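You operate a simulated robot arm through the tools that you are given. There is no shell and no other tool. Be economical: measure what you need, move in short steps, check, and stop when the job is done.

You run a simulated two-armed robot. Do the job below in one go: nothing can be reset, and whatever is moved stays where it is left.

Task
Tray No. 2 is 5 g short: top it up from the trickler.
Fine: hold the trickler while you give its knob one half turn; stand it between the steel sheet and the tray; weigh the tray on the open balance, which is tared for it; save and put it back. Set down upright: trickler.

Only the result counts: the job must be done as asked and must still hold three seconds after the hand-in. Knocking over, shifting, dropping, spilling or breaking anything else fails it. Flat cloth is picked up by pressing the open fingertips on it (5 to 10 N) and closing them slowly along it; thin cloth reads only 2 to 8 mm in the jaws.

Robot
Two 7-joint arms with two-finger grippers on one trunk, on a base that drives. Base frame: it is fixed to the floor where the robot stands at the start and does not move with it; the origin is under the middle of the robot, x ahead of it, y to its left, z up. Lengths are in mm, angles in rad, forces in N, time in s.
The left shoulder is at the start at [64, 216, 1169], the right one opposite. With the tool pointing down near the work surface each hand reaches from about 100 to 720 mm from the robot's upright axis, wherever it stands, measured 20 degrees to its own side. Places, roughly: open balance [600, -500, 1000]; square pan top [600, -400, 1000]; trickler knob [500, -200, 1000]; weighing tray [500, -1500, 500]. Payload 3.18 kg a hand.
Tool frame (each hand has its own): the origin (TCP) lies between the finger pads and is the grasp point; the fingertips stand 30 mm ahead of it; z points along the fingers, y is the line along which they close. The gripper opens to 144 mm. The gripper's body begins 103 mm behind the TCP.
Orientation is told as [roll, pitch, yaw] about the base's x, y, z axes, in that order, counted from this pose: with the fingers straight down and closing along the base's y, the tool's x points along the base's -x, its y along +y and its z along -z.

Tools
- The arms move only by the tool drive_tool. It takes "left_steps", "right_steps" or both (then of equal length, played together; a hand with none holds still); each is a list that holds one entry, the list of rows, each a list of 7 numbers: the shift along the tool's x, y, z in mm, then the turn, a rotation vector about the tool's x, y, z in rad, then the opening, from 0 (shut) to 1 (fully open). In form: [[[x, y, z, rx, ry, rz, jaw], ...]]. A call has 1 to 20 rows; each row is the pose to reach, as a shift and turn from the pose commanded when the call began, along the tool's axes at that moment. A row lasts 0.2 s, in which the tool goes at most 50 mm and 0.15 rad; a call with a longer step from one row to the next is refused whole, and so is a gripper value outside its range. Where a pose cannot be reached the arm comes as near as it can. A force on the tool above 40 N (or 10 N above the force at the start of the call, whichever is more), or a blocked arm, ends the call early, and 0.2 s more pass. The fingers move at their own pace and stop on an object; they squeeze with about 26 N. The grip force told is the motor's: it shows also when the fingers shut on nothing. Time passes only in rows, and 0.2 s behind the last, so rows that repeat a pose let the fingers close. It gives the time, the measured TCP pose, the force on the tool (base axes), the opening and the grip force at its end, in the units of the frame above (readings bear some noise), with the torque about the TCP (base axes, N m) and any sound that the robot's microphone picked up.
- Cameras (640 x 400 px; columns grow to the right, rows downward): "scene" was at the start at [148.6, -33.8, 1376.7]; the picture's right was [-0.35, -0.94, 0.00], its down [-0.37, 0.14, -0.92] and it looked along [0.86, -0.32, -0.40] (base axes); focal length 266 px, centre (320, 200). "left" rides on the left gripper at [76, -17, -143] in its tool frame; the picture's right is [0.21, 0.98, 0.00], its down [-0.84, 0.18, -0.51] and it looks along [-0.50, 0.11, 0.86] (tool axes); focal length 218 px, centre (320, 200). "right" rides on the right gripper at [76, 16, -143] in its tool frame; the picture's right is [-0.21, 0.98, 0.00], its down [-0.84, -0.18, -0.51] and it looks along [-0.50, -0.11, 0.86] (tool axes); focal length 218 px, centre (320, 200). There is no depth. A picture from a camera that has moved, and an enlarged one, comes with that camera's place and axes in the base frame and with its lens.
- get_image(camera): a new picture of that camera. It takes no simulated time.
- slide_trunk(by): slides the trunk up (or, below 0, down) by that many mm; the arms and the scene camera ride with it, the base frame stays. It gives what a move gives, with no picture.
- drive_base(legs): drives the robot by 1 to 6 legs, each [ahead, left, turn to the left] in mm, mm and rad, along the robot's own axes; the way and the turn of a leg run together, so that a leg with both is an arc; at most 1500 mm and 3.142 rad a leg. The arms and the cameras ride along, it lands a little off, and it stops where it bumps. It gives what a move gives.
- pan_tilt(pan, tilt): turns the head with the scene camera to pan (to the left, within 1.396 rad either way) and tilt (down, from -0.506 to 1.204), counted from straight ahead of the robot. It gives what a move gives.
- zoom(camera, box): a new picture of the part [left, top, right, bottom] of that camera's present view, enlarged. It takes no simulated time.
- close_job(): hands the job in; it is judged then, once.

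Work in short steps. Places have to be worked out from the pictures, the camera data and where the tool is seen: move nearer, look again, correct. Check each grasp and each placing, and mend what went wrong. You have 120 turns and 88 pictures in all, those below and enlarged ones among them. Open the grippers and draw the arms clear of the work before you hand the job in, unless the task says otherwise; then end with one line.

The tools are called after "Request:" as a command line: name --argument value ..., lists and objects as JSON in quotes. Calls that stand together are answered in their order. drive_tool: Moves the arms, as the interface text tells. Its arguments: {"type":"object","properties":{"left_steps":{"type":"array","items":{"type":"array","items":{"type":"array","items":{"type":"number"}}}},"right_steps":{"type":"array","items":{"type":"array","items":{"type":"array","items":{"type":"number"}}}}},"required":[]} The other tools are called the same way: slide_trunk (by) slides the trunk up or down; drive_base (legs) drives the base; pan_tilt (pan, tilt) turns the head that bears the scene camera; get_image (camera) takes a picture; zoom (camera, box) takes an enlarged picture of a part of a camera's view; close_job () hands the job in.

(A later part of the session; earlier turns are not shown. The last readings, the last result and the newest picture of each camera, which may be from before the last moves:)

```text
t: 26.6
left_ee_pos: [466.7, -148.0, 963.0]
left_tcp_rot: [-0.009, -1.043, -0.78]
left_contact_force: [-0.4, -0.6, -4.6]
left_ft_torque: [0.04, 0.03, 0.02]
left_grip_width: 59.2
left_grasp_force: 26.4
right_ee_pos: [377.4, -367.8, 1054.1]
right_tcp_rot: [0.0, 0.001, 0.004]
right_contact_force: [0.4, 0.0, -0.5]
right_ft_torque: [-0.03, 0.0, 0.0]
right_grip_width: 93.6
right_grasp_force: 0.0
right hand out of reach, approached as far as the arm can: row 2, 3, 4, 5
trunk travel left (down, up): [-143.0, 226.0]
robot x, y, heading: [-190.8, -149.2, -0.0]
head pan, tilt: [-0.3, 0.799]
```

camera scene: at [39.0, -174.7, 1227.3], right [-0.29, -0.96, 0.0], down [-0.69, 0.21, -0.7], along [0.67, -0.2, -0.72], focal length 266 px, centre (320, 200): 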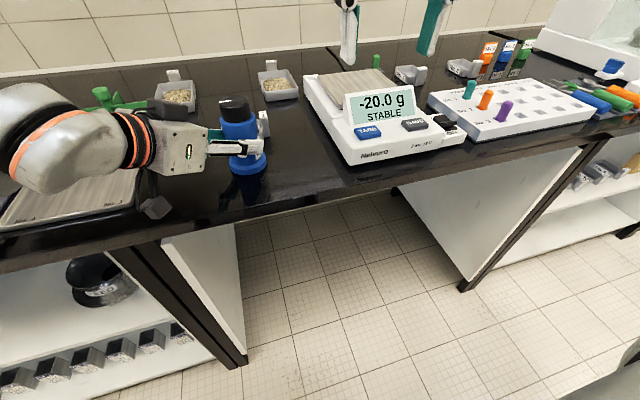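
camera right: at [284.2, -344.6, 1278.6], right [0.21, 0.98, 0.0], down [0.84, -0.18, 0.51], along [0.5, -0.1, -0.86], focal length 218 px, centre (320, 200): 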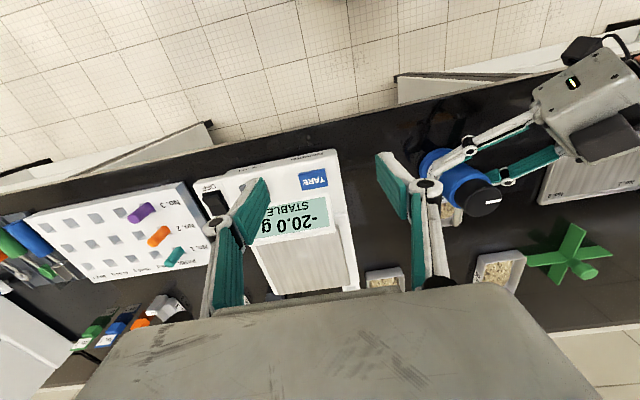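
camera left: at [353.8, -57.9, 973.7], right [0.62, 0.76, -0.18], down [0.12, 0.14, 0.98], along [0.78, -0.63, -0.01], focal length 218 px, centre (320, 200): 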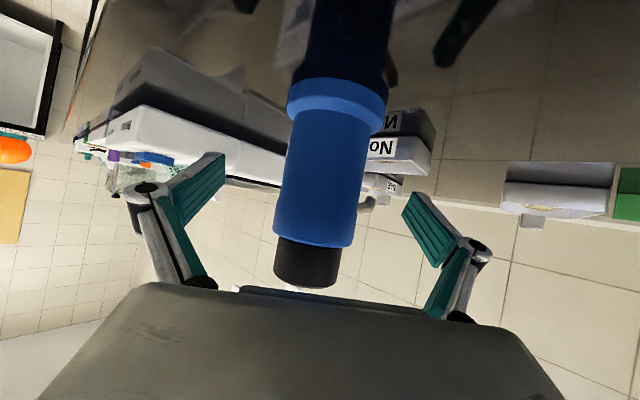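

The right hand cannot reach from here, because the low trunk costs it reach. I release the left hand, retreat, raise the trunk back, and move the base left so the trickler lies before the right shoulder and farther from the left one.

Request:
drive_tool --left_steps '[[[0, 0, 0, 0, 0, 0, 0.5], [0, 0, 0, 0, 0, 0, 0.7], [0, 0, 0, 0, 0, 0, 0.9], [0, 0, -30, 0, 0, 0, 1], [-5, 0, -70, 0, 0, 0, 1], [-10, 0, -110, 0, 0, 0, 1], [-10, 0, -140, 0, 0, 0, 1]]]'

Request:
slide_trunk --by 107

Request:
get_image --camera "scene"

```text
t: 28.2
left_ee_pos: [385.1, -64.1, 1042.2]
left_tcp_rot: [-0.007, -1.042, -0.783]
left_contact_force: [-0.3, 0.0, 0.5]
left_ft_torque: [0.02, 0.01, -0.02]
left_grip_width: 144.1
left_grasp_force: 0.0
right_ee_pos: [376.7, -368.7, 1054.1]
right_tcp_rot: [0.001, -0.001, 0.002]
right_contact_force: [-0.4, -0.3, -0.6]
right_ft_torque: [0.03, -0.05, -0.01]
right_grip_width: 93.8
right_grasp_force: 0.0
trunk travel left (down, up): [-143.0, 226.0]
robot x, y, heading: [-191.3, -150.9, -0.001]
head pan, tilt: [-0.3, 0.799]
```

```text
t: 29.6
left_ee_pos: [384.6, -64.7, 1147.6]
left_tcp_rot: [-0.011, -1.04, -0.781]
left_contact_force: [-0.1, 0.1, -0.1]
left_ft_torque: [-0.02, 0.01, -0.02]
left_grip_width: 144.1
left_grasp_force: 0.1
right_ee_pos: [357.2, -368.1, 1205.2]
right_tcp_rot: [0.003, -0.091, -0.003]
right_contact_force: [0.0, -0.2, 0.1]
right_ft_torque: [0.0, 0.01, -0.03]
right_grip_width: 93.7
right_grasp_force: 0.0
trunk travel left (down, up): [-250.0, 119.0]
robot x, y, heading: [-190.3, -147.3, 0.005]
head pan, tilt: [-0.3, 0.799]
```

```text
51 pictures are left
camera scene: at [-49.3, -174.8, 1342.3], right [-0.29, -0.96, 0.0], down [-0.69, 0.21, -0.7], along [0.67, -0.2, -0.72], focal length 266 px, centre (320, 200)
```

scene: 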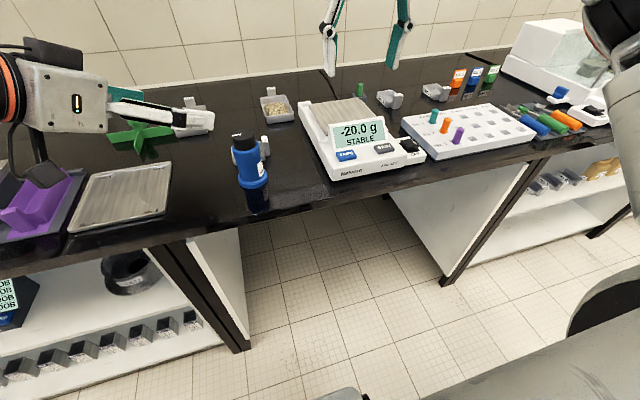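

The trickler stands untouched. I drive the base 150 mm left and 80 mm ahead.

Request:
drive_base --legs '[[0, 150, 0], [75, 0, 0]]'

```text
t: 32.2
left_ee_pos: [459.7, 85.7, 1148.9]
left_tcp_rot: [-0.01, -1.042, -0.781]
left_contact_force: [-0.5, -0.1, -0.3]
left_ft_torque: [0.0, 0.01, -0.03]
left_grip_width: 144.1
left_grasp_force: 0.0
right_ee_pos: [430.5, -219.1, 1206.6]
right_tcp_rot: [0.003, -0.09, -0.002]
right_contact_force: [-0.2, 0.1, 0.0]
right_ft_torque: [-0.03, 0.02, -0.02]
right_grip_width: 93.7
right_grasp_force: 0.1
trunk travel left (down, up): [-250.0, 119.0]
robot x, y, heading: [-115.3, 3.5, 0.002]
head pan, tilt: [-0.3, 0.799]
```

Driving resets the commanded pose to the measured one. I move the right hand over the knob at z ≈ 1120 and level its pitch.

Request:
drive_tool --right_steps '[[[-14, 20, 30, 0, 0.03, 0, 0.65], [-27, 40, 60, 0, 0.06, 0, 0.65], [-41, 59, 90, 0, 0.09, 0, 0.65], [-41, 59, 90, 0, 0.09, 0, 0.65]]]'

```text
t: 33.2
left_ee_pos: [458.7, 84.7, 1149.8]
left_tcp_rot: [-0.007, -1.042, -0.784]
left_contact_force: [-0.7, -1.2, -0.5]
left_ft_torque: [0.01, 0.0, -0.01]
left_grip_width: 144.2
left_grasp_force: 0.0
right_ee_pos: [470.2, -242.1, 1162.1]
right_tcp_rot: [0.002, 0.001, 0.0]
right_contact_force: [1.2, 0.2, 0.6]
right_ft_torque: [0.01, -0.01, 0.01]
right_grip_width: 93.6
right_grasp_force: 0.1
right hand out of reach, approached as far as the arm can: row 1, 2, 3, 4
trunk travel left (down, up): [-250.0, 119.0]
robot x, y, heading: [-113.3, 0.2, 0.008]
head pan, tilt: [-0.3, 0.799]
```

It is still about 80 mm short. I move the base 55 mm ahead and 40 mm left, then retry the right hand.

Request:
drive_base --legs '[[55, 40, 0]]'

Request:
drive_tool --right_steps '[[[15, 14, 15, 0, 0, 0, 0.65], [30, 28, 30, 0, 0, 0, 0.65], [45, 42, 42, 0, 0, 0, 0.65], [45, 42, 42, 0, 0, 0, 0.65]]]'

Request:
get_image --camera "right"

```text
t: 34.2
left_ee_pos: [513.4, 125.8, 1147.9]
left_tcp_rot: [-0.008, -1.044, -0.782]
left_contact_force: [0.4, 0.5, -0.5]
left_ft_torque: [-0.04, 0.02, -0.07]
left_grip_width: 144.1
left_grasp_force: 0.0
right_ee_pos: [526.3, -201.4, 1161.1]
right_tcp_rot: [0.002, 0.001, 0.0]
right_contact_force: [1.1, 0.3, -0.1]
right_ft_torque: [-0.01, 0.01, -0.01]
right_grip_width: 93.3
right_grasp_force: 0.1
trunk travel left (down, up): [-250.0, 119.0]
robot x, y, heading: [-59.4, 40.1, 0.001]
head pan, tilt: [-0.3, 0.799]
```

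```text
t: 35.2
left_ee_pos: [513.1, 125.3, 1148.5]
left_tcp_rot: [-0.008, -1.042, -0.784]
left_contact_force: [0.5, 0.4, 0.0]
left_ft_torque: [0.0, 0.0, 0.03]
left_grip_width: 143.9
left_grasp_force: 0.1
right_ee_pos: [515.6, -199.7, 1165.6]
right_tcp_rot: [0.001, 0.002, 0.001]
right_contact_force: [0.3, -0.2, 0.0]
right_ft_torque: [0.01, 0.01, 0.01]
right_grip_width: 93.6
right_grasp_force: 0.0
right hand out of reach, approached as far as the arm can: row 1, 2, 3, 4
trunk travel left (down, up): [-250.0, 119.0]
robot x, y, heading: [-61.8, 41.5, -0.001]
head pan, tilt: [-0.3, 0.799]
```

```text
50 pictures are left
camera right: at [438.3, -183.1, 1308.2], right [0.21, 0.98, 0.0], down [0.84, -0.18, 0.51], along [0.49, -0.11, -0.86], focal length 218 px, centre (320, 200)
```

right: 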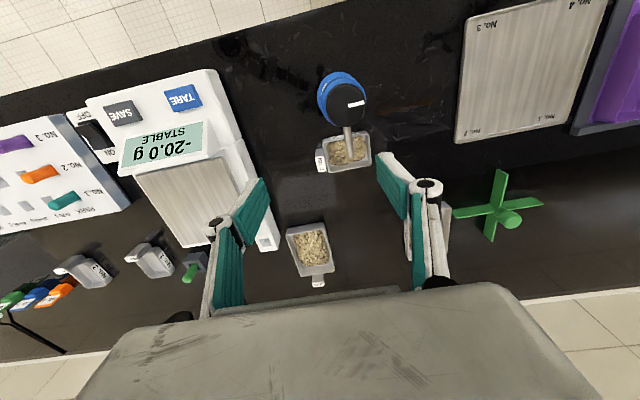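

It is stuck although the target is nearer, so a joint limit is likelier than reach. I test whether yawing the hand frees it.

Request:
drive_tool --right_steps '[[[0, 0, 0, 0, 0, -0.14, 0.65], [0, 0, 0, 0, 0, -0.28, 0.65], [0, 0, 0, 0, 0, -0.42, 0.65], [0, 0, 0, 0, 0, -0.56, 0.65], [0, 0, 0, 0, 0, -0.7, 0.65], [0, 0, 0, 0, 0, -0.7, 0.65]]]'

```text
t: 36.6
left_ee_pos: [513.2, 124.5, 1148.8]
left_tcp_rot: [-0.007, -1.04, -0.785]
left_contact_force: [-0.9, -0.4, -0.5]
left_ft_torque: [0.0, -0.01, -0.01]
left_grip_width: 144.0
left_grasp_force: 0.1
right_ee_pos: [513.9, -199.5, 1167.1]
right_tcp_rot: [0.002, -0.001, 0.701]
right_contact_force: [-0.3, -0.1, -0.1]
right_ft_torque: [-0.01, -0.02, -0.02]
right_grip_width: 93.8
right_grasp_force: 0.0
trunk travel left (down, up): [-250.0, 119.0]
robot x, y, heading: [-60.3, 39.6, -0.001]
head pan, tilt: [-0.3, 0.799]
```

Yaw moves freely, and the commanded pose now matches the measured one. I move toward the knob again with this yaw.

Request:
drive_tool --right_steps '[[[0, 17, 22, 0, 0, 0, 0.65], [1, 34, 44, 0, 0, 0, 0.65], [1, 52, 67, 0, 0, 0, 0.65], [1, 52, 67, 0, 0, 0, 0.65]]]'

```text
t: 37.6
left_ee_pos: [512.4, 123.8, 1148.7]
left_tcp_rot: [-0.007, -1.042, -0.783]
left_contact_force: [-0.2, 0.5, 0.2]
left_ft_torque: [-0.01, 0.03, 0.04]
left_grip_width: 144.1
left_grasp_force: 0.1
right_ee_pos: [480.0, -159.9, 1099.7]
right_tcp_rot: [0.001, -0.002, 0.7]
right_contact_force: [0.8, -1.0, -0.2]
right_ft_torque: [-0.01, -0.02, 0.0]
right_grip_width: 93.5
right_grasp_force: 0.1
trunk travel left (down, up): [-250.0, 119.0]
robot x, y, heading: [-60.4, 40.8, 0.004]
head pan, tilt: [-0.3, 0.799]
```

The right hand is now over the knob at (480, -160, 1100). I test the yaw range by turning further left in the air.

Request:
drive_tool --right_steps '[[[0, 0, 0, 0, 0, -0.145, 0.65], [0, 0, 0, 0, 0, -0.29, 0.65], [0, 0, 0, 0, 0, -0.435, 0.65], [0, 0, 0, 0, 0, -0.58, 0.65], [0, 0, 0, 0, 0, -0.725, 0.65], [0, 0, 0, 0, 0, -0.87, 0.65], [0, 0, 0, 0, 0, -1.015, 0.65], [0, 0, 0, 0, 0, -1.16, 0.65], [0, 0, 0, 0, 0, -1.305, 0.65], [0, 0, 0, 0, 0, -1.45, 0.65], [0, 0, 0, 0, 0, -1.595, 0.65], [0, 0, 0, 0, 0, -1.74, 0.65], [0, 0, 0, 0, 0, -1.885, 0.65], [0, 0, 0, 0, 0, -2.03, 0.65], [0, 0, 0, 0, 0, -2.175, 0.65], [0, 0, 0, 0, 0, -2.32, 0.65]]]'

```text
t: 41.0
left_ee_pos: [512.2, 124.3, 1150.1]
left_tcp_rot: [-0.006, -1.041, -0.782]
left_contact_force: [0.2, -0.8, 0.3]
left_ft_torque: [0.0, -0.02, 0.0]
left_grip_width: 143.8
left_grasp_force: 0.0
right_ee_pos: [478.3, -159.5, 1099.8]
right_tcp_rot: [-0.003, 0.001, 3.022]
right_contact_force: [-0.3, -0.7, 0.5]
right_ft_torque: [0.05, -0.01, 0.0]
right_grip_width: 93.7
right_grasp_force: 0.1
trunk travel left (down, up): [-250.0, 119.0]
robot x, y, heading: [-60.8, 40.3, 0.001]
head pan, tilt: [-0.3, 0.799]
```

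The yaw range covers at least 0.7 to 3.02 rad, so a half turn is feasible. Now I bring the left hand back to the standoff before the trickler, under the raised right hand.

Request:
drive_tool --left_steps '[[[12, -37, 21, 0, 0, 0, 1], [25, -75, 42, 0, 0, 0, 1], [38, -112, 64, 0, 0, 0, 1], [50, -149, 85, 0, 0, 0, 1], [63, -187, 106, 0, 0, 0, 1], [75, -224, 127, 0, 0, 0, 1], [75, -224, 127, 0, 0, 0, 1]]]'

Request:
get_image --camera "left"

```text
t: 42.6
left_ee_pos: [431.4, -32.4, 1053.5]
left_tcp_rot: [-0.007, -1.04, -0.785]
left_contact_force: [0.0, 0.9, -0.7]
left_ft_torque: [0.01, -0.04, 0.02]
left_grip_width: 144.2
left_grasp_force: 0.2
left hand out of reach, approached as far as the arm can: row 5, 6, 7
right_ee_pos: [478.4, -161.2, 1099.9]
right_tcp_rot: [-0.002, 0.0, 3.018]
right_contact_force: [-0.3, 0.0, -0.4]
right_ft_torque: [0.01, -0.06, -0.03]
right_grip_width: 93.8
right_grasp_force: 0.0
trunk travel left (down, up): [-250.0, 119.0]
robot x, y, heading: [-61.4, 43.9, 0.002]
head pan, tilt: [-0.3, 0.799]
```

```text
49 pictures are left
camera left: at [305.0, 71.8, 1061.2], right [0.62, 0.76, -0.18], down [0.12, 0.14, 0.98], along [0.78, -0.63, -0.01], focal length 218 px, centre (320, 200)
```

left: 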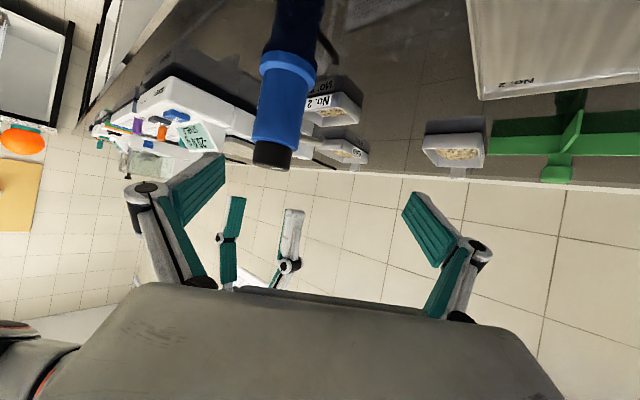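

The left arm again meets a limit. A steeper 45° tilt should suit it better and still clear the right hand, so I change the tilt while moving to the matching standoff.

Request:
drive_tool --left_steps '[[[0, 0, 0, 0, 0.13, 0, 1], [0, 0, 0, 0, 0.257, 0, 1], [-5, -28, 9, 0, 0.257, 0, 1], [-9, -57, 18, 0, 0.257, 0, 1], [-9, -57, 18, 0, 0.257, 0, 1]]]'

```text
t: 43.9
left_ee_pos: [405.7, -85.8, 1050.7]
left_tcp_rot: [-0.005, -0.785, -0.785]
left_contact_force: [0.4, -0.4, 0.4]
left_ft_torque: [-0.05, 0.0, -0.03]
left_grip_width: 144.1
left_grasp_force: 0.0
right_ee_pos: [479.4, -159.2, 1099.7]
right_tcp_rot: [-0.001, 0.001, 3.02]
right_contact_force: [-0.2, 0.3, 0.1]
right_ft_torque: [0.03, 0.0, -0.02]
right_grip_width: 93.6
right_grasp_force: 0.1
trunk travel left (down, up): [-250.0, 119.0]
robot x, y, heading: [-59.8, 40.4, -0.001]
head pan, tilt: [-0.3, 0.799]
```

The 45° pose is reached exactly. I advance the left hand 120 mm to the grasp point.

Request:
drive_tool --left_steps '[[[0, 0, 30, 0, 0, 0, 1], [0, 0, 60, 0, 0, 0, 1], [0, 0, 90, 0, 0, 0, 1], [0, 0, 119, 0, 0, 0, 1], [0, 0, 119, 0, 0, 0, 1]]]'

Request:
get_image --camera "left"

Request:
get_image --camera "scene"

```text
t: 45.0
left_ee_pos: [464.2, -146.8, 966.4]
left_tcp_rot: [-0.006, -0.785, -0.787]
left_contact_force: [-0.3, -0.2, -0.1]
left_ft_torque: [0.0, -0.02, 0.01]
left_grip_width: 144.0
left_grasp_force: 0.0
right_ee_pos: [478.7, -159.6, 1100.3]
right_tcp_rot: [-0.001, -0.001, 3.019]
right_contact_force: [-0.1, -0.4, 0.8]
right_ft_torque: [-0.02, -0.01, 0.0]
right_grip_width: 93.9
right_grasp_force: 0.1
trunk travel left (down, up): [-250.0, 119.0]
robot x, y, heading: [-59.7, 42.2, 0.002]
head pan, tilt: [-0.3, 0.799]
```

```text
48 pictures are left
camera left: at [343.9, -46.7, 1015.3], right [0.59, 0.79, -0.15], down [0.3, -0.04, 0.95], along [0.75, -0.61, -0.26], focal length 218 px, centre (320, 200)
```

left: 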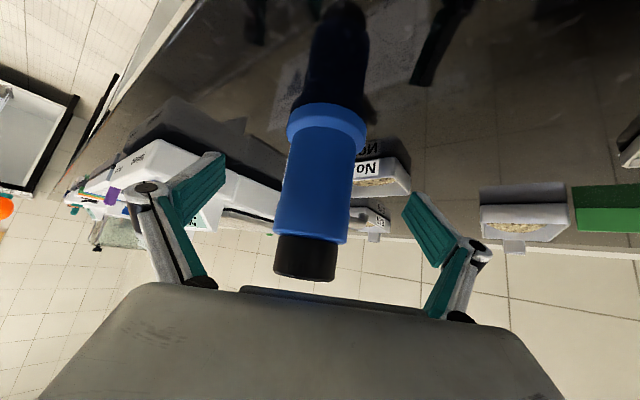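

```text
47 pictures are left
camera scene: at [78.3, 15.7, 1342.7], right [-0.29, -0.96, 0.0], down [-0.68, 0.21, -0.7], along [0.67, -0.21, -0.72], focal length 266 px, centre (320, 200)
```

scene: 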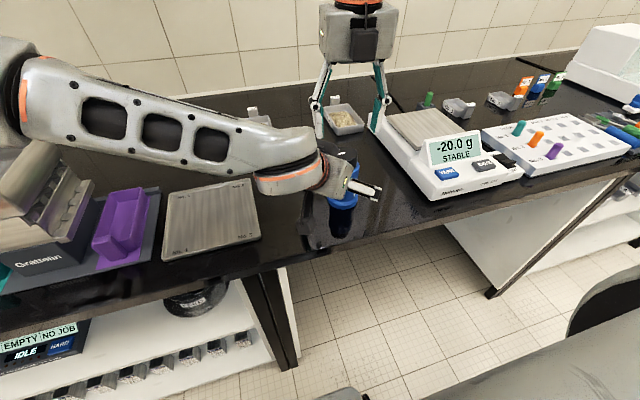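

The hand is centred on the body again. I close the left gripper on it.

Request:
drive_tool --left_steps '[[[0, 0, 0, 0, 0, 0, 0.7], [0, 0, 0, 0, 0, 0, 0.5], [0, 0, 0, 0, 0, 0, 0.45], [0, 0, 0, 0, 0, 0, 0.4], [0, 0, 0, 0, 0, 0, 0.38], [0, 0, 0, 0, 0, 0, 0.38]]]'

Request:
get_image --camera "left"

Request:
get_image --camera "right"

```text
t: 46.5
left_ee_pos: [465.9, -145.6, 967.3]
left_tcp_rot: [-0.006, -0.785, -0.784]
left_contact_force: [-0.4, -0.3, -0.2]
left_ft_torque: [0.08, -0.04, -0.05]
left_grip_width: 58.9
left_grasp_force: 26.0
right_ee_pos: [478.1, -159.8, 1099.5]
right_tcp_rot: [-0.001, -0.001, 3.02]
right_contact_force: [0.6, 0.0, -0.4]
right_ft_torque: [0.0, 0.01, 0.03]
right_grip_width: 93.6
right_grasp_force: 0.0
trunk travel left (down, up): [-250.0, 119.0]
robot x, y, heading: [-59.3, 41.7, 0.0]
head pan, tilt: [-0.3, 0.799]
```

```text
46 pictures are left
camera left: at [343.9, -47.0, 1015.4], right [0.59, 0.79, -0.15], down [0.3, -0.04, 0.95], along [0.75, -0.61, -0.26], focal length 218 px, centre (320, 200)
```

left: 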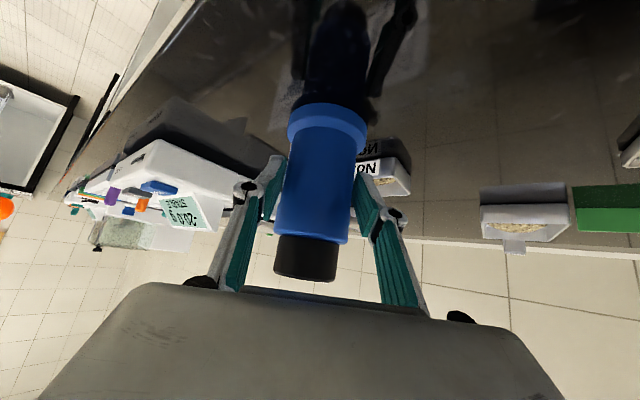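

```text
45 pictures are left
camera right: at [552.8, -185.2, 1241.7], right [-0.33, -0.95, 0.0], down [-0.81, 0.28, 0.51], along [-0.48, 0.17, -0.86], focal length 218 px, centre (320, 200)
```

right: 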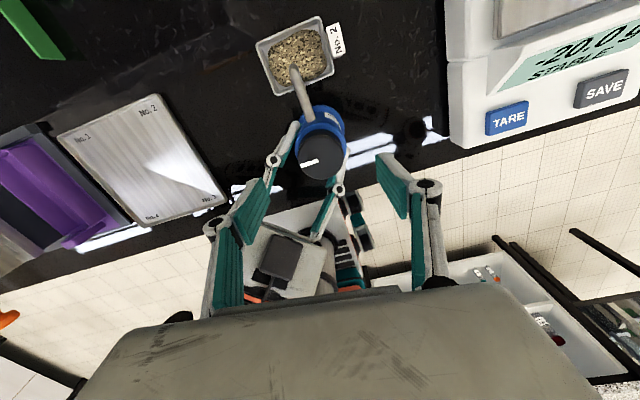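

The left grip is firm at 59 mm and the right camera shows the knob exactly under the right hand, with the spout over tray No. 2. I narrow the right jaw to 65 mm and lower it around the knob.

Request:
drive_tool --right_steps '[[[0, 0, 0, 0, 0, 0, 0.45], [0, 0, 0, 0, 0, 0, 0.45], [0, 0, 22, 0, 0, 0, 0.45], [0, 0, 44, 0, 0, 0, 0.45], [0, 0, 56, 0, 0, 0, 0.45], [0, 0, 64, 0, 0, 0, 0.45], [0, 0, 64, 0, 0, 0, 0.45]]]'

Request:
get_image --camera "right"

Request:
zoom --camera "left" --box '[200, 160, 440, 310]'

```text
t: 48.0
left_ee_pos: [466.8, -145.4, 965.6]
left_tcp_rot: [-0.005, -0.784, -0.787]
left_contact_force: [0.1, -0.1, -0.2]
left_ft_torque: [0.14, -0.06, -0.03]
left_grip_width: 59.2
left_grasp_force: 27.0
right_ee_pos: [478.6, -159.1, 1035.7]
right_tcp_rot: [-0.002, 0.0, 3.02]
right_contact_force: [0.0, 0.4, 0.3]
right_ft_torque: [0.01, 0.0, -0.04]
right_grip_width: 64.7
right_grasp_force: 0.0
trunk travel left (down, up): [-250.0, 119.0]
robot x, y, heading: [-60.5, 35.3, 0.001]
head pan, tilt: [-0.3, 0.799]
```

```text
44 pictures are left
camera right: at [552.6, -184.4, 1177.7], right [-0.33, -0.95, 0.0], down [-0.81, 0.28, 0.51], along [-0.48, 0.17, -0.86], focal length 218 px, centre (320, 200)
```

right: 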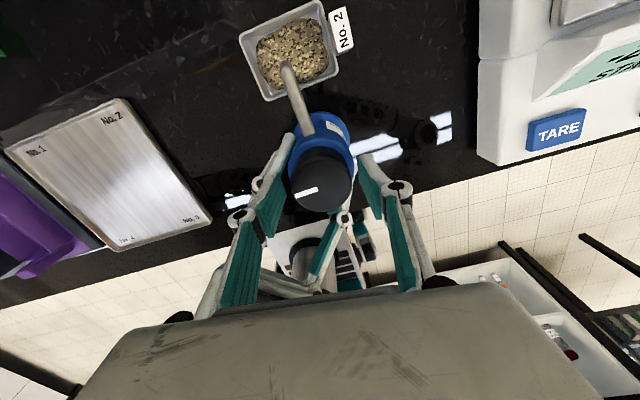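

```text
2.67 times, centred on (320, 235) of left
camera zoom: at [343.9, -46.9, 1015.4], right [0.59, 0.79, -0.15], down [0.3, -0.04, 0.95], along [0.75, -0.61, -0.26], focal length 582 px, centre (320, 107)
```

zoom: 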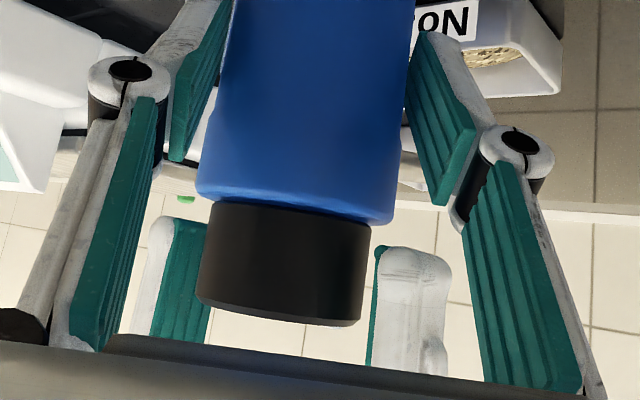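

The fingertips straddle the knob just above the body's shoulder. I close the right gripper on the knob.

Request:
drive_tool --right_steps '[[[0, 0, 0, 0, 0, 0, 0.38], [0, 0, 0, 0, 0, 0, 0.34], [0, 0, 0, 0, 0, 0, 0.3], [0, 0, 0, 0, 0, 0, 0.25], [0, 0, 0, 0, 0, 0, 0.25]]]'

```text
t: 49.2
left_ee_pos: [464.8, -145.2, 966.7]
left_tcp_rot: [-0.003, -0.784, -0.786]
left_contact_force: [-2.2, 10.2, 2.4]
left_ft_torque: [-0.29, -0.2, 0.07]
left_grip_width: 59.0
left_grasp_force: 25.8
right_ee_pos: [478.7, -160.1, 1035.3]
right_tcp_rot: [-0.003, 0.0, 3.02]
right_contact_force: [0.3, -12.1, 1.0]
right_ft_torque: [-0.64, 0.0, -0.04]
right_grip_width: 46.8
right_grasp_force: 26.4
trunk travel left (down, up): [-250.0, 119.0]
robot x, y, heading: [-60.1, 39.2, 0.003]
head pan, tilt: [-0.3, 0.799]
```

The grip is 46.8 mm, with 12 N of sideways force showing an offset of a few millimetres toward -y. I shift the right hand 2 mm that way to relieve it.

Request:
drive_tool --right_steps '[[[0, 1, 0, 0, 0, 0, 0.25], [0, 2, 0, 0, 0, 0, 0.25]]]'

```text
t: 49.9
left_ee_pos: [465.6, -146.2, 967.3]
left_tcp_rot: [-0.003, -0.786, -0.786]
left_contact_force: [-0.5, 3.3, 1.6]
left_ft_torque: [0.32, -0.13, 0.13]
left_grip_width: 59.0
left_grasp_force: 25.4
right_ee_pos: [479.7, -160.0, 1036.3]
right_tcp_rot: [-0.003, 0.0, 3.019]
right_contact_force: [1.2, -1.3, -0.1]
right_ft_torque: [-0.07, -0.18, -0.13]
right_grip_width: 47.0
right_grasp_force: 25.6
trunk travel left (down, up): [-250.0, 119.0]
robot x, y, heading: [-60.9, 41.6, 0.003]
head pan, tilt: [-0.3, 0.799]
```

The sideways force is gone. I now turn the knob a quarter turn clockwise.

Request:
drive_tool --right_steps '[[[0, 2, 0, 0, 0, 0.131, 0.25], [0, 2, 0, 0, 0, 0.262, 0.25], [0, 2, 0, 0, 0, 0.393, 0.25], [0, 2, 0, 0, 0, 0.524, 0.25], [0, 2, 0, 0, 0, 0.654, 0.25], [0, 2, 0, 0, 0, 0.785, 0.25], [0, 2, 0, 0, 0, 0.916, 0.25], [0, 2, 0, 0, 0, 1.047, 0.25], [0, 2, 0, 0, 0, 1.178, 0.25], [0, 2, 0, 0, 0, 1.309, 0.25], [0, 2, 0, 0, 0, 1.44, 0.25], [0, 2, 0, 0, 0, 1.571, 0.25], [0, 2, 0, 0, 0, 1.571, 0.25]]]'

Request:
get_image --camera "right"

```text
t: 52.6
left_ee_pos: [463.7, -146.5, 967.7]
left_tcp_rot: [-0.007, -0.788, -0.789]
left_contact_force: [-11.4, -19.4, 4.0]
left_ft_torque: [-0.23, -0.34, -0.51]
left_grip_width: 58.6
left_grasp_force: 26.0
right_ee_pos: [478.9, -164.8, 1037.1]
right_tcp_rot: [-0.003, -0.002, 1.446]
right_contact_force: [10.6, 14.7, 6.0]
right_ft_torque: [0.28, -0.33, 0.01]
right_grip_width: 46.6
right_grasp_force: 25.6
trunk travel left (down, up): [-250.0, 119.0]
robot x, y, heading: [-62.3, 41.3, 0.002]
head pan, tilt: [-0.3, 0.799]
```

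```text
42 pictures are left
camera right: at [452.6, -237.9, 1177.9], right [-0.94, 0.33, 0.0], down [0.28, 0.81, 0.51], along [0.17, 0.48, -0.86], focal length 218 px, centre (320, 200)
```

right: 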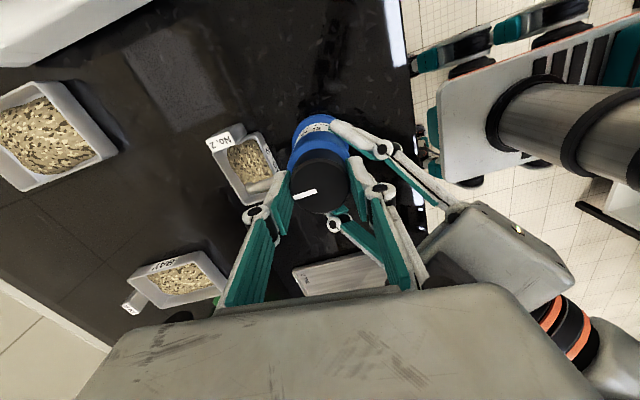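

The knob turned exactly 90° with the hand (the mark moved from 71° to -19°). The hand drifted 4 mm, so I relieve that offset and then open the right jaw.

Request:
drive_tool --right_steps '[[[-2, -1, 0, 0, 0, 0, 0.25], [-3, -1, 0, 0, 0, 0, 0.25], [-3, -1, 0, 0, 0, 0, 0.35], [-3, -1, 0, 0, 0, 0, 0.45], [-3, -1, 0, 0, 0, 0, 0.45]]]'

```text
t: 53.9
left_ee_pos: [466.1, -144.1, 967.3]
left_tcp_rot: [-0.003, -0.786, -0.781]
left_contact_force: [3.9, -0.9, -0.2]
left_ft_torque: [0.23, 0.24, -0.09]
left_grip_width: 58.5
left_grasp_force: 25.8
right_ee_pos: [481.2, -160.6, 1035.3]
right_tcp_rot: [0.002, 0.0, 1.449]
right_contact_force: [0.4, 0.2, -0.2]
right_ft_torque: [-0.01, 0.0, -0.01]
right_grip_width: 65.1
right_grasp_force: 0.1
trunk travel left (down, up): [-250.0, 119.0]
robot x, y, heading: [-60.5, 39.6, -0.001]
head pan, tilt: [-0.3, 0.799]
```

The jaw is open. I rotate back by the same quarter turn, still around the knob without touching.

Request:
drive_tool --right_steps '[[[1, 0, 0, 0, 0, -0.131, 0.5], [1, 0, 0, 0, 0, -0.262, 0.5], [1, 0, 0, 0, 0, -0.393, 0.5], [1, 0, 0, 0, 0, -0.524, 0.5], [1, 0, 0, 0, 0, -0.654, 0.5], [1, 0, 0, 0, 0, -0.785, 0.5], [1, 0, 0, 0, 0, -0.916, 0.5], [1, 0, 0, 0, 0, -1.047, 0.5], [1, 0, 0, 0, 0, -1.178, 0.5], [1, 0, 0, 0, 0, -1.309, 0.5], [1, 0, 0, 0, 0, -1.44, 0.5], [1, 0, 0, 0, 0, -1.571, 0.5], [1, 0, 0, 0, 0, -1.571, 0.45]]]'

Request:
get_image --camera "right"

```text
t: 56.6
left_ee_pos: [463.7, -145.1, 967.7]
left_tcp_rot: [-0.005, -0.785, -0.784]
left_contact_force: [2.3, 1.8, 1.4]
left_ft_torque: [0.22, -0.24, 0.02]
left_grip_width: 58.1
left_grasp_force: 26.3
right_ee_pos: [480.0, -162.6, 1035.7]
right_tcp_rot: [-0.002, 0.0, 3.021]
right_contact_force: [-1.2, 0.4, -0.6]
right_ft_torque: [0.0, -0.04, 0.01]
right_grip_width: 64.8
right_grasp_force: 0.1
trunk travel left (down, up): [-250.0, 119.0]
robot x, y, heading: [-61.2, 38.9, -0.0]
head pan, tilt: [-0.3, 0.799]
```

```text
41 pictures are left
camera right: at [553.6, -186.7, 1177.4], right [-0.32, -0.95, 0.0], down [-0.82, 0.28, 0.51], along [-0.48, 0.17, -0.86], focal length 218 px, centre (320, 200)
```

right: 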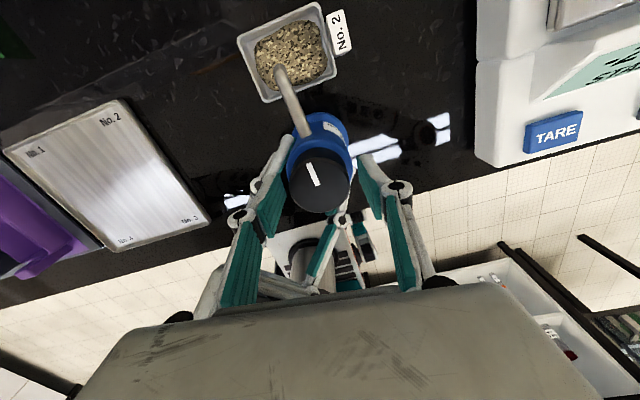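

The knob kept its new setting, with the mark pointing along +x. I grip it again.

Request:
drive_tool --right_steps '[[[0, 0, 0, 0, 0, 0, 0.38], [0, 0, 0, 0, 0, 0, 0.34], [0, 0, 0, 0, 0, 0, 0.3], [0, 0, 0, 0, 0, 0, 0.25], [0, 0, 0, 0, 0, 0, 0.25]]]'

```text
t: 57.9
left_ee_pos: [465.5, -146.0, 966.9]
left_tcp_rot: [-0.005, -0.785, -0.786]
left_contact_force: [0.6, -1.9, -0.4]
left_ft_torque: [0.3, -0.18, -0.07]
left_grip_width: 58.3
left_grasp_force: 25.7
right_ee_pos: [479.1, -163.6, 1035.0]
right_tcp_rot: [-0.001, 0.001, 3.019]
right_contact_force: [-0.6, 2.0, 1.4]
right_ft_torque: [0.09, 0.05, -0.02]
right_grip_width: 46.7
right_grasp_force: 26.2
trunk travel left (down, up): [-250.0, 119.0]
robot x, y, heading: [-60.5, 42.7, 0.002]
head pan, tilt: [-0.3, 0.799]
```

The second grip shows almost no side force. I turn the second quarter clockwise.

Request:
drive_tool --right_steps '[[[0, 0, 0, 0, 0, 0.131, 0.25], [0, 0, 0, 0, 0, 0.262, 0.25], [0, 0, 0, 0, 0, 0.393, 0.25], [0, 0, 0, 0, 0, 0.524, 0.25], [0, 0, 0, 0, 0, 0.654, 0.25], [0, 0, 0, 0, 0, 0.785, 0.25], [0, 0, 0, 0, 0, 0.916, 0.25], [0, 0, 0, 0, 0, 1.047, 0.25], [0, 0, 0, 0, 0, 1.178, 0.25], [0, 0, 0, 0, 0, 1.309, 0.25], [0, 0, 0, 0, 0, 1.44, 0.25], [0, 0, 0, 0, 0, 1.571, 0.25], [0, 0, 0, 0, 0, 1.571, 0.25]]]'

Request:
get_image --camera "right"

```text
t: 60.6
left_ee_pos: [465.1, -145.5, 968.0]
left_tcp_rot: [-0.005, -0.786, -0.788]
left_contact_force: [-2.8, -8.6, 0.6]
left_ft_torque: [0.09, -0.16, -0.55]
left_grip_width: 58.3
left_grasp_force: 25.4
right_ee_pos: [479.7, -162.5, 1035.8]
right_tcp_rot: [0.001, -0.004, 1.447]
right_contact_force: [3.3, 7.4, 0.2]
right_ft_torque: [0.25, -0.08, 0.4]
right_grip_width: 46.8
right_grasp_force: 25.7
trunk travel left (down, up): [-250.0, 119.0]
robot x, y, heading: [-58.3, 38.9, 0.001]
head pan, tilt: [-0.3, 0.799]
```

```text
40 pictures are left
camera right: at [454.3, -236.1, 1177.5], right [-0.94, 0.33, 0.0], down [0.28, 0.81, 0.51], along [0.17, 0.48, -0.86], focal length 218 px, centre (320, 200)
```

right: 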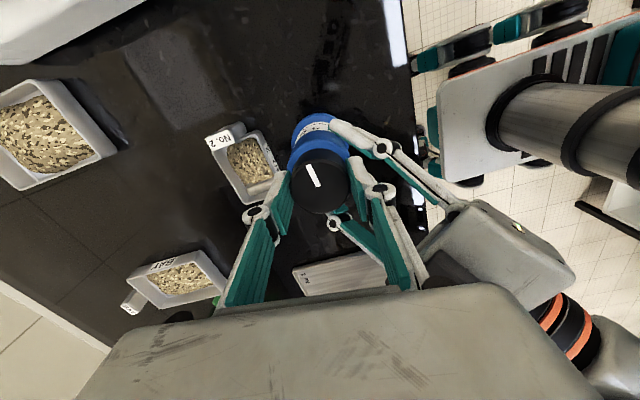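

The knob followed the hand through the second quarter. I zoom once to measure the mark's final angle.

Request:
zoom --camera "right" --box '[280, 130, 370, 220]'

```text
4.44 times, centred on (325, 175) of right
camera zoom: at [454.3, -236.1, 1177.5], right [-0.94, 0.33, 0.0], down [0.28, 0.81, 0.51], along [0.17, 0.48, -0.86], focal length 970 px, centre (298, 311)
```

zoom: 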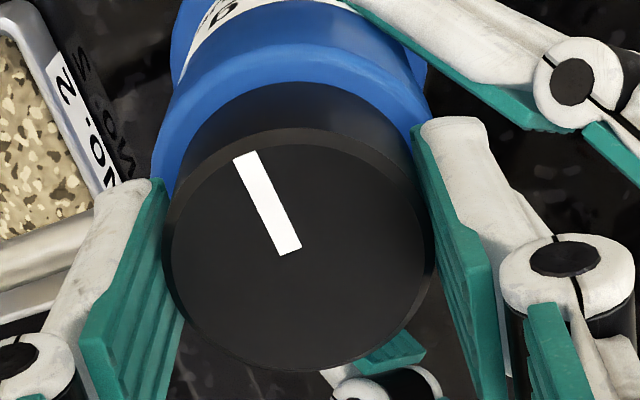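

The mark now points along -88°, the opposite of its start at about +90°, so the half turn is done. I open the right hand and lift it clear.

Request:
drive_tool --right_steps '[[[-1, 0, 0, 0, 0, 0, 0.35], [-1, 0, 0, 0, 0, 0, 0.45], [-1, 0, 0, 0, 0, 0, 0.5], [-1, 0, -25, 0, 0, 0, 0.5], [-1, 0, -60, 0, 0, 0, 0.5], [-1, 0, -100, 0, 0, 0, 0.5], [40, 0, -120, 0, 0, 0, 0.5], [80, 0, -130, 0, 0, 0, 0.5], [120, 0, -130, 0, 0, 0, 0.5], [160, 0, -130, 0, 0, 0, 0.5]]]'

Request:
get_image --camera "right"

Request:
get_image --camera "scene"

```text
t: 62.9
left_ee_pos: [464.0, -144.5, 965.9]
left_tcp_rot: [-0.006, -0.785, -0.785]
left_contact_force: [-3.4, 0.7, 1.7]
left_ft_torque: [-0.15, -0.15, -0.06]
left_grip_width: 58.0
left_grasp_force: 26.2
right_ee_pos: [459.4, -323.0, 1166.0]
right_tcp_rot: [0.0, -0.004, 1.449]
right_contact_force: [1.0, -0.1, -1.0]
right_ft_torque: [0.05, 0.0, -0.02]
right_grip_width: 72.2
right_grasp_force: 0.0
trunk travel left (down, up): [-250.0, 119.0]
robot x, y, heading: [-61.6, 38.0, 0.001]
head pan, tilt: [-0.3, 0.799]
```

```text
38 pictures are left
camera right: at [433.9, -396.6, 1307.9], right [-0.95, 0.33, 0.0], down [0.28, 0.81, 0.51], along [0.17, 0.48, -0.86], focal length 218 px, centre (320, 200)
```

right: 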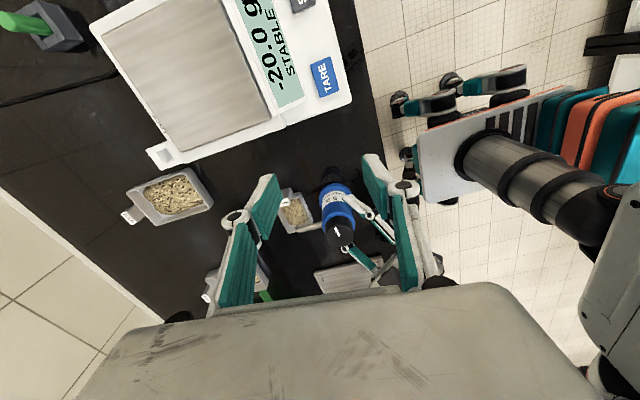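

```text
37 pictures are left
camera scene: at [78.0, 15.0, 1342.7], right [-0.29, -0.96, 0.0], down [-0.68, 0.21, -0.7], along [0.67, -0.21, -0.72], focal length 266 px, centre (320, 200)
```

scene: 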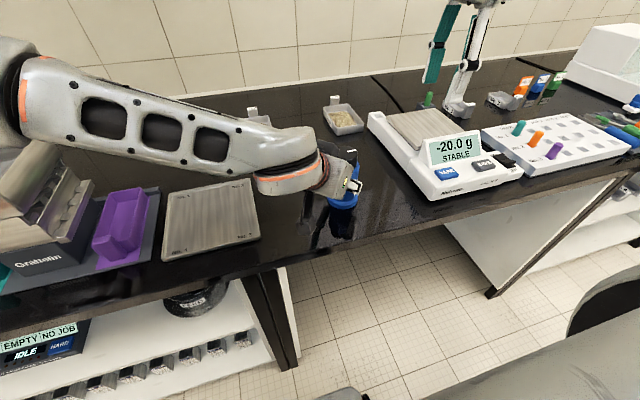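

Tray No. 2 spans about x 546–606, y -203 to -120, and the sheet's right edge is at y ≈ 40, so I'll stand the trickler at about (555, -40). First I lift it 45 mm with the left hand.

Request:
drive_tool --left_steps '[[[-8, 0, -8, 0, 0, 0, 0.36], [-16, 0, -16, 0, 0, 0, 0.36], [-24, 0, -24, 0, 0, 0, 0.36], [-32, 0, -32, 0, 0, 0, 0.36], [-32, 0, -32, 0, 0, 0, 0.36]]]'

Request:
get_image --camera "right"

```text
t: 64.0
left_ee_pos: [465.5, -145.0, 1012.0]
left_tcp_rot: [-0.006, -0.783, -0.785]
left_contact_force: [-0.1, 0.4, -4.2]
left_ft_torque: [0.02, 0.06, 0.0]
left_grip_width: 58.2
left_grasp_force: 25.8
right_ee_pos: [460.0, -322.6, 1166.0]
right_tcp_rot: [0.0, -0.001, 1.448]
right_contact_force: [-0.3, -0.4, 0.2]
right_ft_torque: [-0.02, 0.0, 0.02]
right_grip_width: 71.7
right_grasp_force: 0.1
trunk travel left (down, up): [-250.0, 119.0]
robot x, y, heading: [-56.7, 42.6, 0.004]
head pan, tilt: [-0.3, 0.799]
```

```text
36 pictures are left
camera right: at [435.1, -395.6, 1307.6], right [-0.95, 0.33, 0.0], down [0.28, 0.81, 0.51], along [0.17, 0.48, -0.86], focal length 218 px, centre (320, 200)
```

right: 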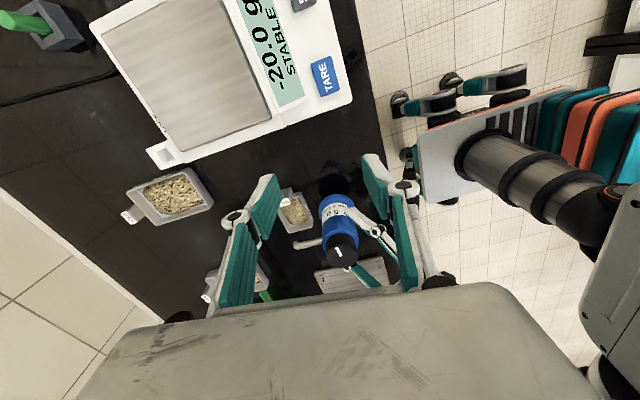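

It lifted cleanly, weighing about 4 N. I carry it left and then forward to above the gap.

Request:
drive_tool --left_steps '[[[15, 21, -15, 0, 0, 0, 0.36], [30, 43, -30, 0, 0, 0, 0.36], [45, 64, -45, 0, 0, 0, 0.36], [60, 85, -60, 0, 0, 0, 0.36], [48, 103, -48, 0, 0, 0, 0.36], [35, 121, -35, 0, 0, 0, 0.36], [23, 138, -23, 0, 0, 0, 0.36], [23, 138, -23, 0, 0, 0, 0.36]]]'

Request:
get_image --camera "left"

Request:
get_image --camera "right"

```text
t: 65.8
left_ee_pos: [540.4, -25.1, 1011.5]
left_tcp_rot: [-0.007, -0.784, -0.786]
left_contact_force: [-0.1, -0.1, -4.3]
left_ft_torque: [0.11, 0.07, 0.02]
left_grip_width: 58.4
left_grasp_force: 26.0
right_ee_pos: [460.7, -321.7, 1165.9]
right_tcp_rot: [0.0, -0.003, 1.449]
right_contact_force: [0.3, -0.2, 0.1]
right_ft_torque: [-0.01, -0.02, 0.01]
right_grip_width: 71.8
right_grasp_force: 0.2
trunk travel left (down, up): [-250.0, 119.0]
robot x, y, heading: [-60.7, 40.8, 0.002]
head pan, tilt: [-0.3, 0.799]
```

```text
35 pictures are left
camera left: at [419.2, 73.9, 1059.9], right [0.59, 0.79, -0.15], down [0.3, -0.04, 0.95], along [0.75, -0.61, -0.26], focal length 218 px, centre (320, 200)
```

left: 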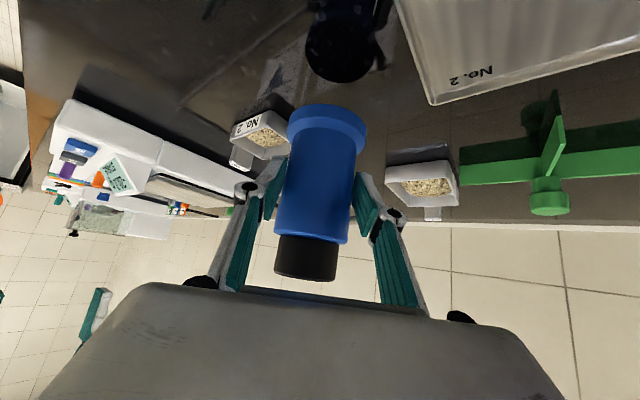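

```text
34 pictures are left
camera right: at [434.6, -395.4, 1308.1], right [-0.95, 0.33, 0.0], down [0.28, 0.81, 0.51], along [0.17, 0.48, -0.86], focal length 218 px, centre (320, 200)
```

right: 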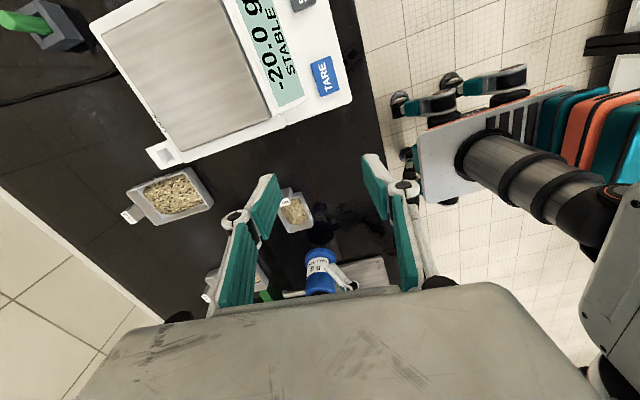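

The trickler hangs over the middle of the gap at about (554, -40). I lower it to the original grip height, slowing at the end.

Request:
drive_tool --left_steps '[[[10, 0, 10, 0, 0, 0, 0.36], [20, 0, 20, 0, 0, 0, 0.36], [27, 0, 27, 0, 0, 0, 0.36], [30, 0, 30, 0, 0, 0, 0.36], [31, 0, 31, 0, 0, 0, 0.36], [32, 0, 32, 0, 0, 0, 0.36], [32, 0, 32, 0, 0, 0, 0.36]]]'

```text
t: 67.5
left_ee_pos: [540.8, -26.3, 967.9]
left_tcp_rot: [-0.005, -0.784, -0.784]
left_contact_force: [-0.8, 1.1, -2.5]
left_ft_torque: [0.13, -0.01, 0.04]
left_grip_width: 58.1
left_grasp_force: 26.2
right_ee_pos: [459.0, -322.2, 1166.2]
right_tcp_rot: [0.001, -0.002, 1.449]
right_contact_force: [-0.1, -0.3, 0.2]
right_ft_torque: [0.02, 0.03, -0.01]
right_grip_width: 71.7
right_grasp_force: 0.1
trunk travel left (down, up): [-250.0, 119.0]
robot x, y, heading: [-61.8, 44.2, -0.003]
head pan, tilt: [-0.3, 0.799]
```

It just touches, with the reading down from -4.3 N to -2.5 N. I go down another millimetre or so.

Request:
drive_tool --left_steps '[[[0.5, 0, 0.5, 0, 0, 0, 0.36], [1.2, 0, 1.2, 0, 0, 0, 0.36], [1.2, 0, 1.2, 0, 0, 0, 0.36]]]'

Request:
get_image --camera "left"

```text
t: 68.2
left_ee_pos: [540.3, -26.1, 968.7]
left_tcp_rot: [-0.002, -0.788, -0.787]
left_contact_force: [-0.8, 0.7, 6.9]
left_ft_torque: [0.36, -0.15, 0.01]
left_grip_width: 58.2
left_grasp_force: 26.0
right_ee_pos: [459.9, -322.1, 1167.1]
right_tcp_rot: [0.0, -0.003, 1.45]
right_contact_force: [-0.2, 0.1, -0.1]
right_ft_torque: [0.0, -0.02, -0.01]
right_grip_width: 71.9
right_grasp_force: 0.1
trunk travel left (down, up): [-250.0, 119.0]
robot x, y, heading: [-62.3, 37.2, 0.003]
head pan, tilt: [-0.3, 0.799]
```

```text
33 pictures are left
camera left: at [419.0, 73.4, 1014.9], right [0.59, 0.79, -0.15], down [0.29, -0.04, 0.95], along [0.75, -0.61, -0.26], focal length 218 px, centre (320, 200)
```

left: 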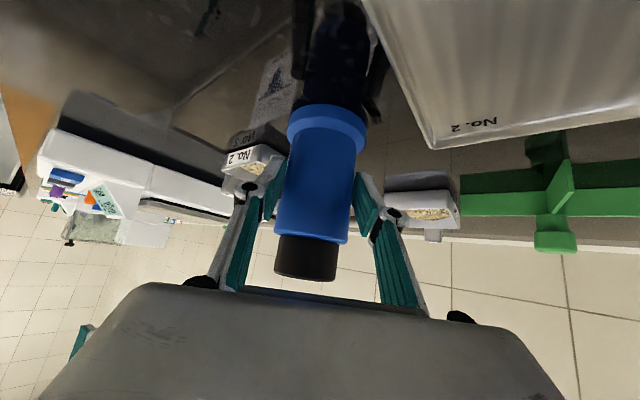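

The trickler stands with its weight on the table. I open the left hand, back it straight out, then lift it.

Request:
drive_tool --left_steps '[[[0, 0, 0, 0, 0, 0, 0.45], [0, 0, 0, 0, 0, 0, 0.55], [0, 0, 0, 0, 0, 0, 0.75], [0, 0, 0, 0, 0, 0, 0.9], [0, 0, -30, 0, 0, 0, 0.9], [0, 0, -65, 0, 0, 0, 0.9], [0, 0, -100, 0, 0, 0, 0.9], [-20, 10, -135, 0, 0, 0, 0.9], [-50, 30, -155, 0, 0, 0, 0.9]]]'

Request:
get_image --camera "left"

Request:
get_image --camera "scene"

```text
t: 70.2
left_ee_pos: [509.5, 48.2, 1108.5]
left_tcp_rot: [-0.005, -0.785, -0.785]
left_contact_force: [0.9, 0.6, 0.3]
left_ft_torque: [-0.02, 0.0, -0.01]
left_grip_width: 129.6
left_grasp_force: 0.1
right_ee_pos: [460.3, -323.0, 1166.3]
right_tcp_rot: [0.0, -0.001, 1.449]
right_contact_force: [0.5, 0.2, -0.4]
right_ft_torque: [-0.01, 0.03, 0.0]
right_grip_width: 72.0
right_grasp_force: 0.0
trunk travel left (down, up): [-250.0, 119.0]
robot x, y, heading: [-60.0, 41.3, 0.001]
head pan, tilt: [-0.3, 0.799]
```

```text
32 pictures are left
camera left: at [388.6, 147.7, 1157.5], right [0.59, 0.79, -0.15], down [0.3, -0.04, 0.95], along [0.75, -0.61, -0.26], focal length 218 px, centre (320, 200)
```

left: 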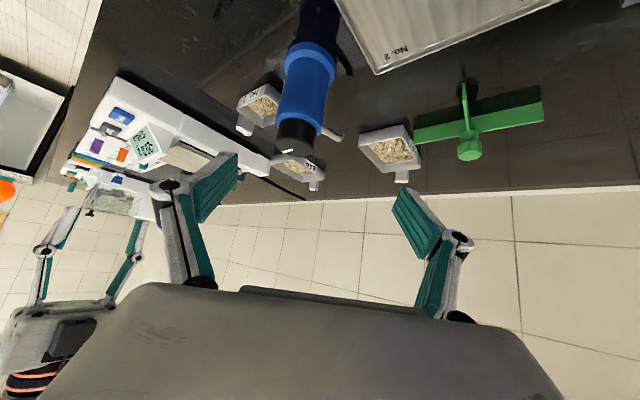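

```text
31 pictures are left
camera scene: at [78.8, 15.5, 1342.6], right [-0.29, -0.96, 0.0], down [-0.69, 0.21, -0.7], along [0.67, -0.21, -0.72], focal length 266 px, centre (320, 200)
```

scene: 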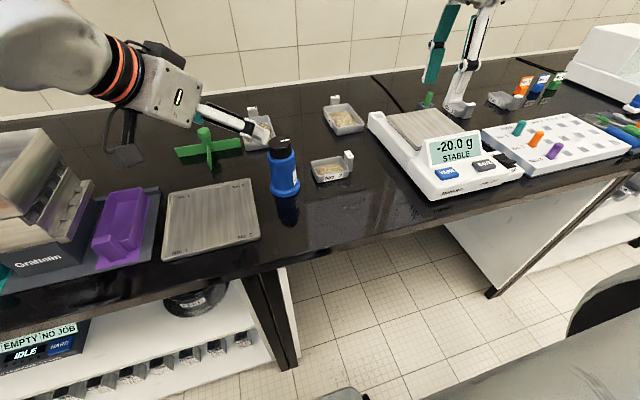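

The trickler stands upright between the sheet and tray No. 2. Now I look closely at the tray's handle and at the balance.

Request:
zoom --camera "scene" --box '[250, 120, 390, 208]'

Request:
zoom --camera "scene" --box '[350, 80, 540, 210]'

```text
4.55 times, centred on (320, 164) of scene
camera zoom: at [78.8, 15.5, 1342.6], right [-0.29, -0.96, 0.0], down [-0.69, 0.21, -0.7], along [0.67, -0.21, -0.72], focal length 1210 px, centre (320, 364)
```

zoom: 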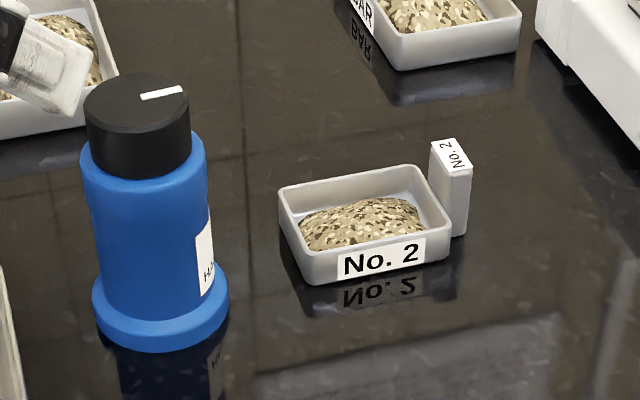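

```text
3.08 times, centred on (445, 145) of scene
camera zoom: at [78.8, 15.5, 1342.6], right [-0.29, -0.96, 0.0], down [-0.69, 0.21, -0.7], along [0.67, -0.21, -0.72], focal length 819 px, centre (-65, 369)
```

zoom: 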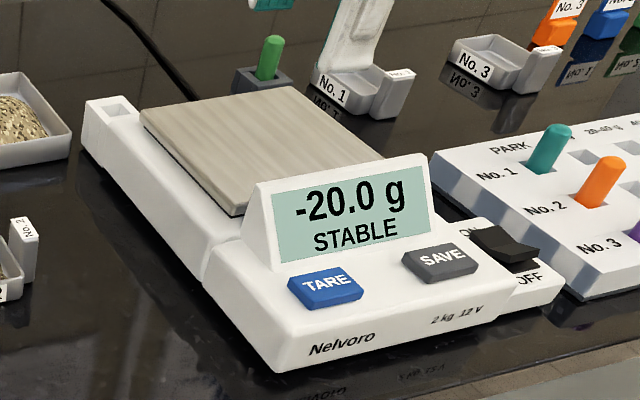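

The handle block on tray No. 2 is about 32 × 18 mm, centred near (580, -214) with its top at z ≈ 945. I bring the right hand above it, jaws closing along x.

Request:
drive_tool --right_steps '[[[-20, -18, 0, 0, 0, -0.04, 0.5], [-50, -45, 10, 0, 0, -0.08, 0.5], [-80, -72, 30, 0, 0, -0.122, 0.5], [-105, -95, 60, 0, 0, -0.122, 0.5], [-121, -106, 100, 0, 0, -0.122, 0.5], [-121, -106, 140, 0, 0, -0.122, 0.5], [-121, -106, 156, 0, 0, -0.122, 0.5], [-121, -106, 156, 0, 0, -0.122, 0.5]]]'

Request:
get_image --camera "right"

```text
t: 72.0
left_ee_pos: [509.5, 47.2, 1108.9]
left_tcp_rot: [-0.003, -0.785, -0.786]
left_contact_force: [0.4, 0.3, -0.2]
left_ft_torque: [0.01, 0.01, 0.0]
left_grip_width: 129.4
left_grasp_force: 0.1
right_ee_pos: [577.8, -216.7, 1010.1]
right_tcp_rot: [-0.002, -0.005, 1.57]
right_contact_force: [-0.6, 0.6, 0.0]
right_ft_torque: [0.01, -0.02, -0.02]
right_grip_width: 72.3
right_grasp_force: 0.0
right hand out of reach, approached as far as the arm can: row 5, 6, 7, 8
trunk travel left (down, up): [-250.0, 119.0]
robot x, y, heading: [-55.6, 41.1, 0.001]
head pan, tilt: [-0.3, 0.799]
```

```text
28 pictures are left
camera right: at [560.2, -292.8, 1151.1], right [-0.98, 0.21, 0.0], down [0.18, 0.84, 0.51], along [0.11, 0.5, -0.86], focal length 218 px, centre (320, 200)
```

right: 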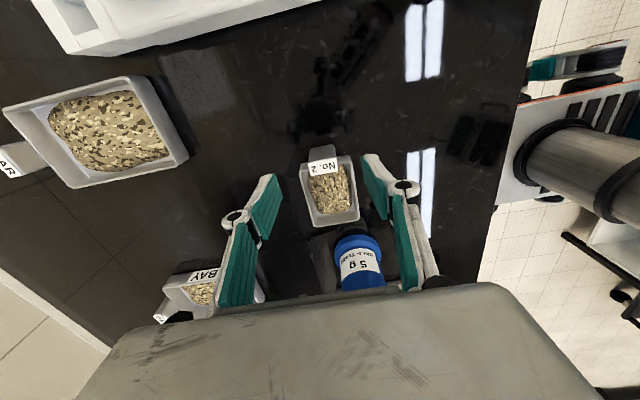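

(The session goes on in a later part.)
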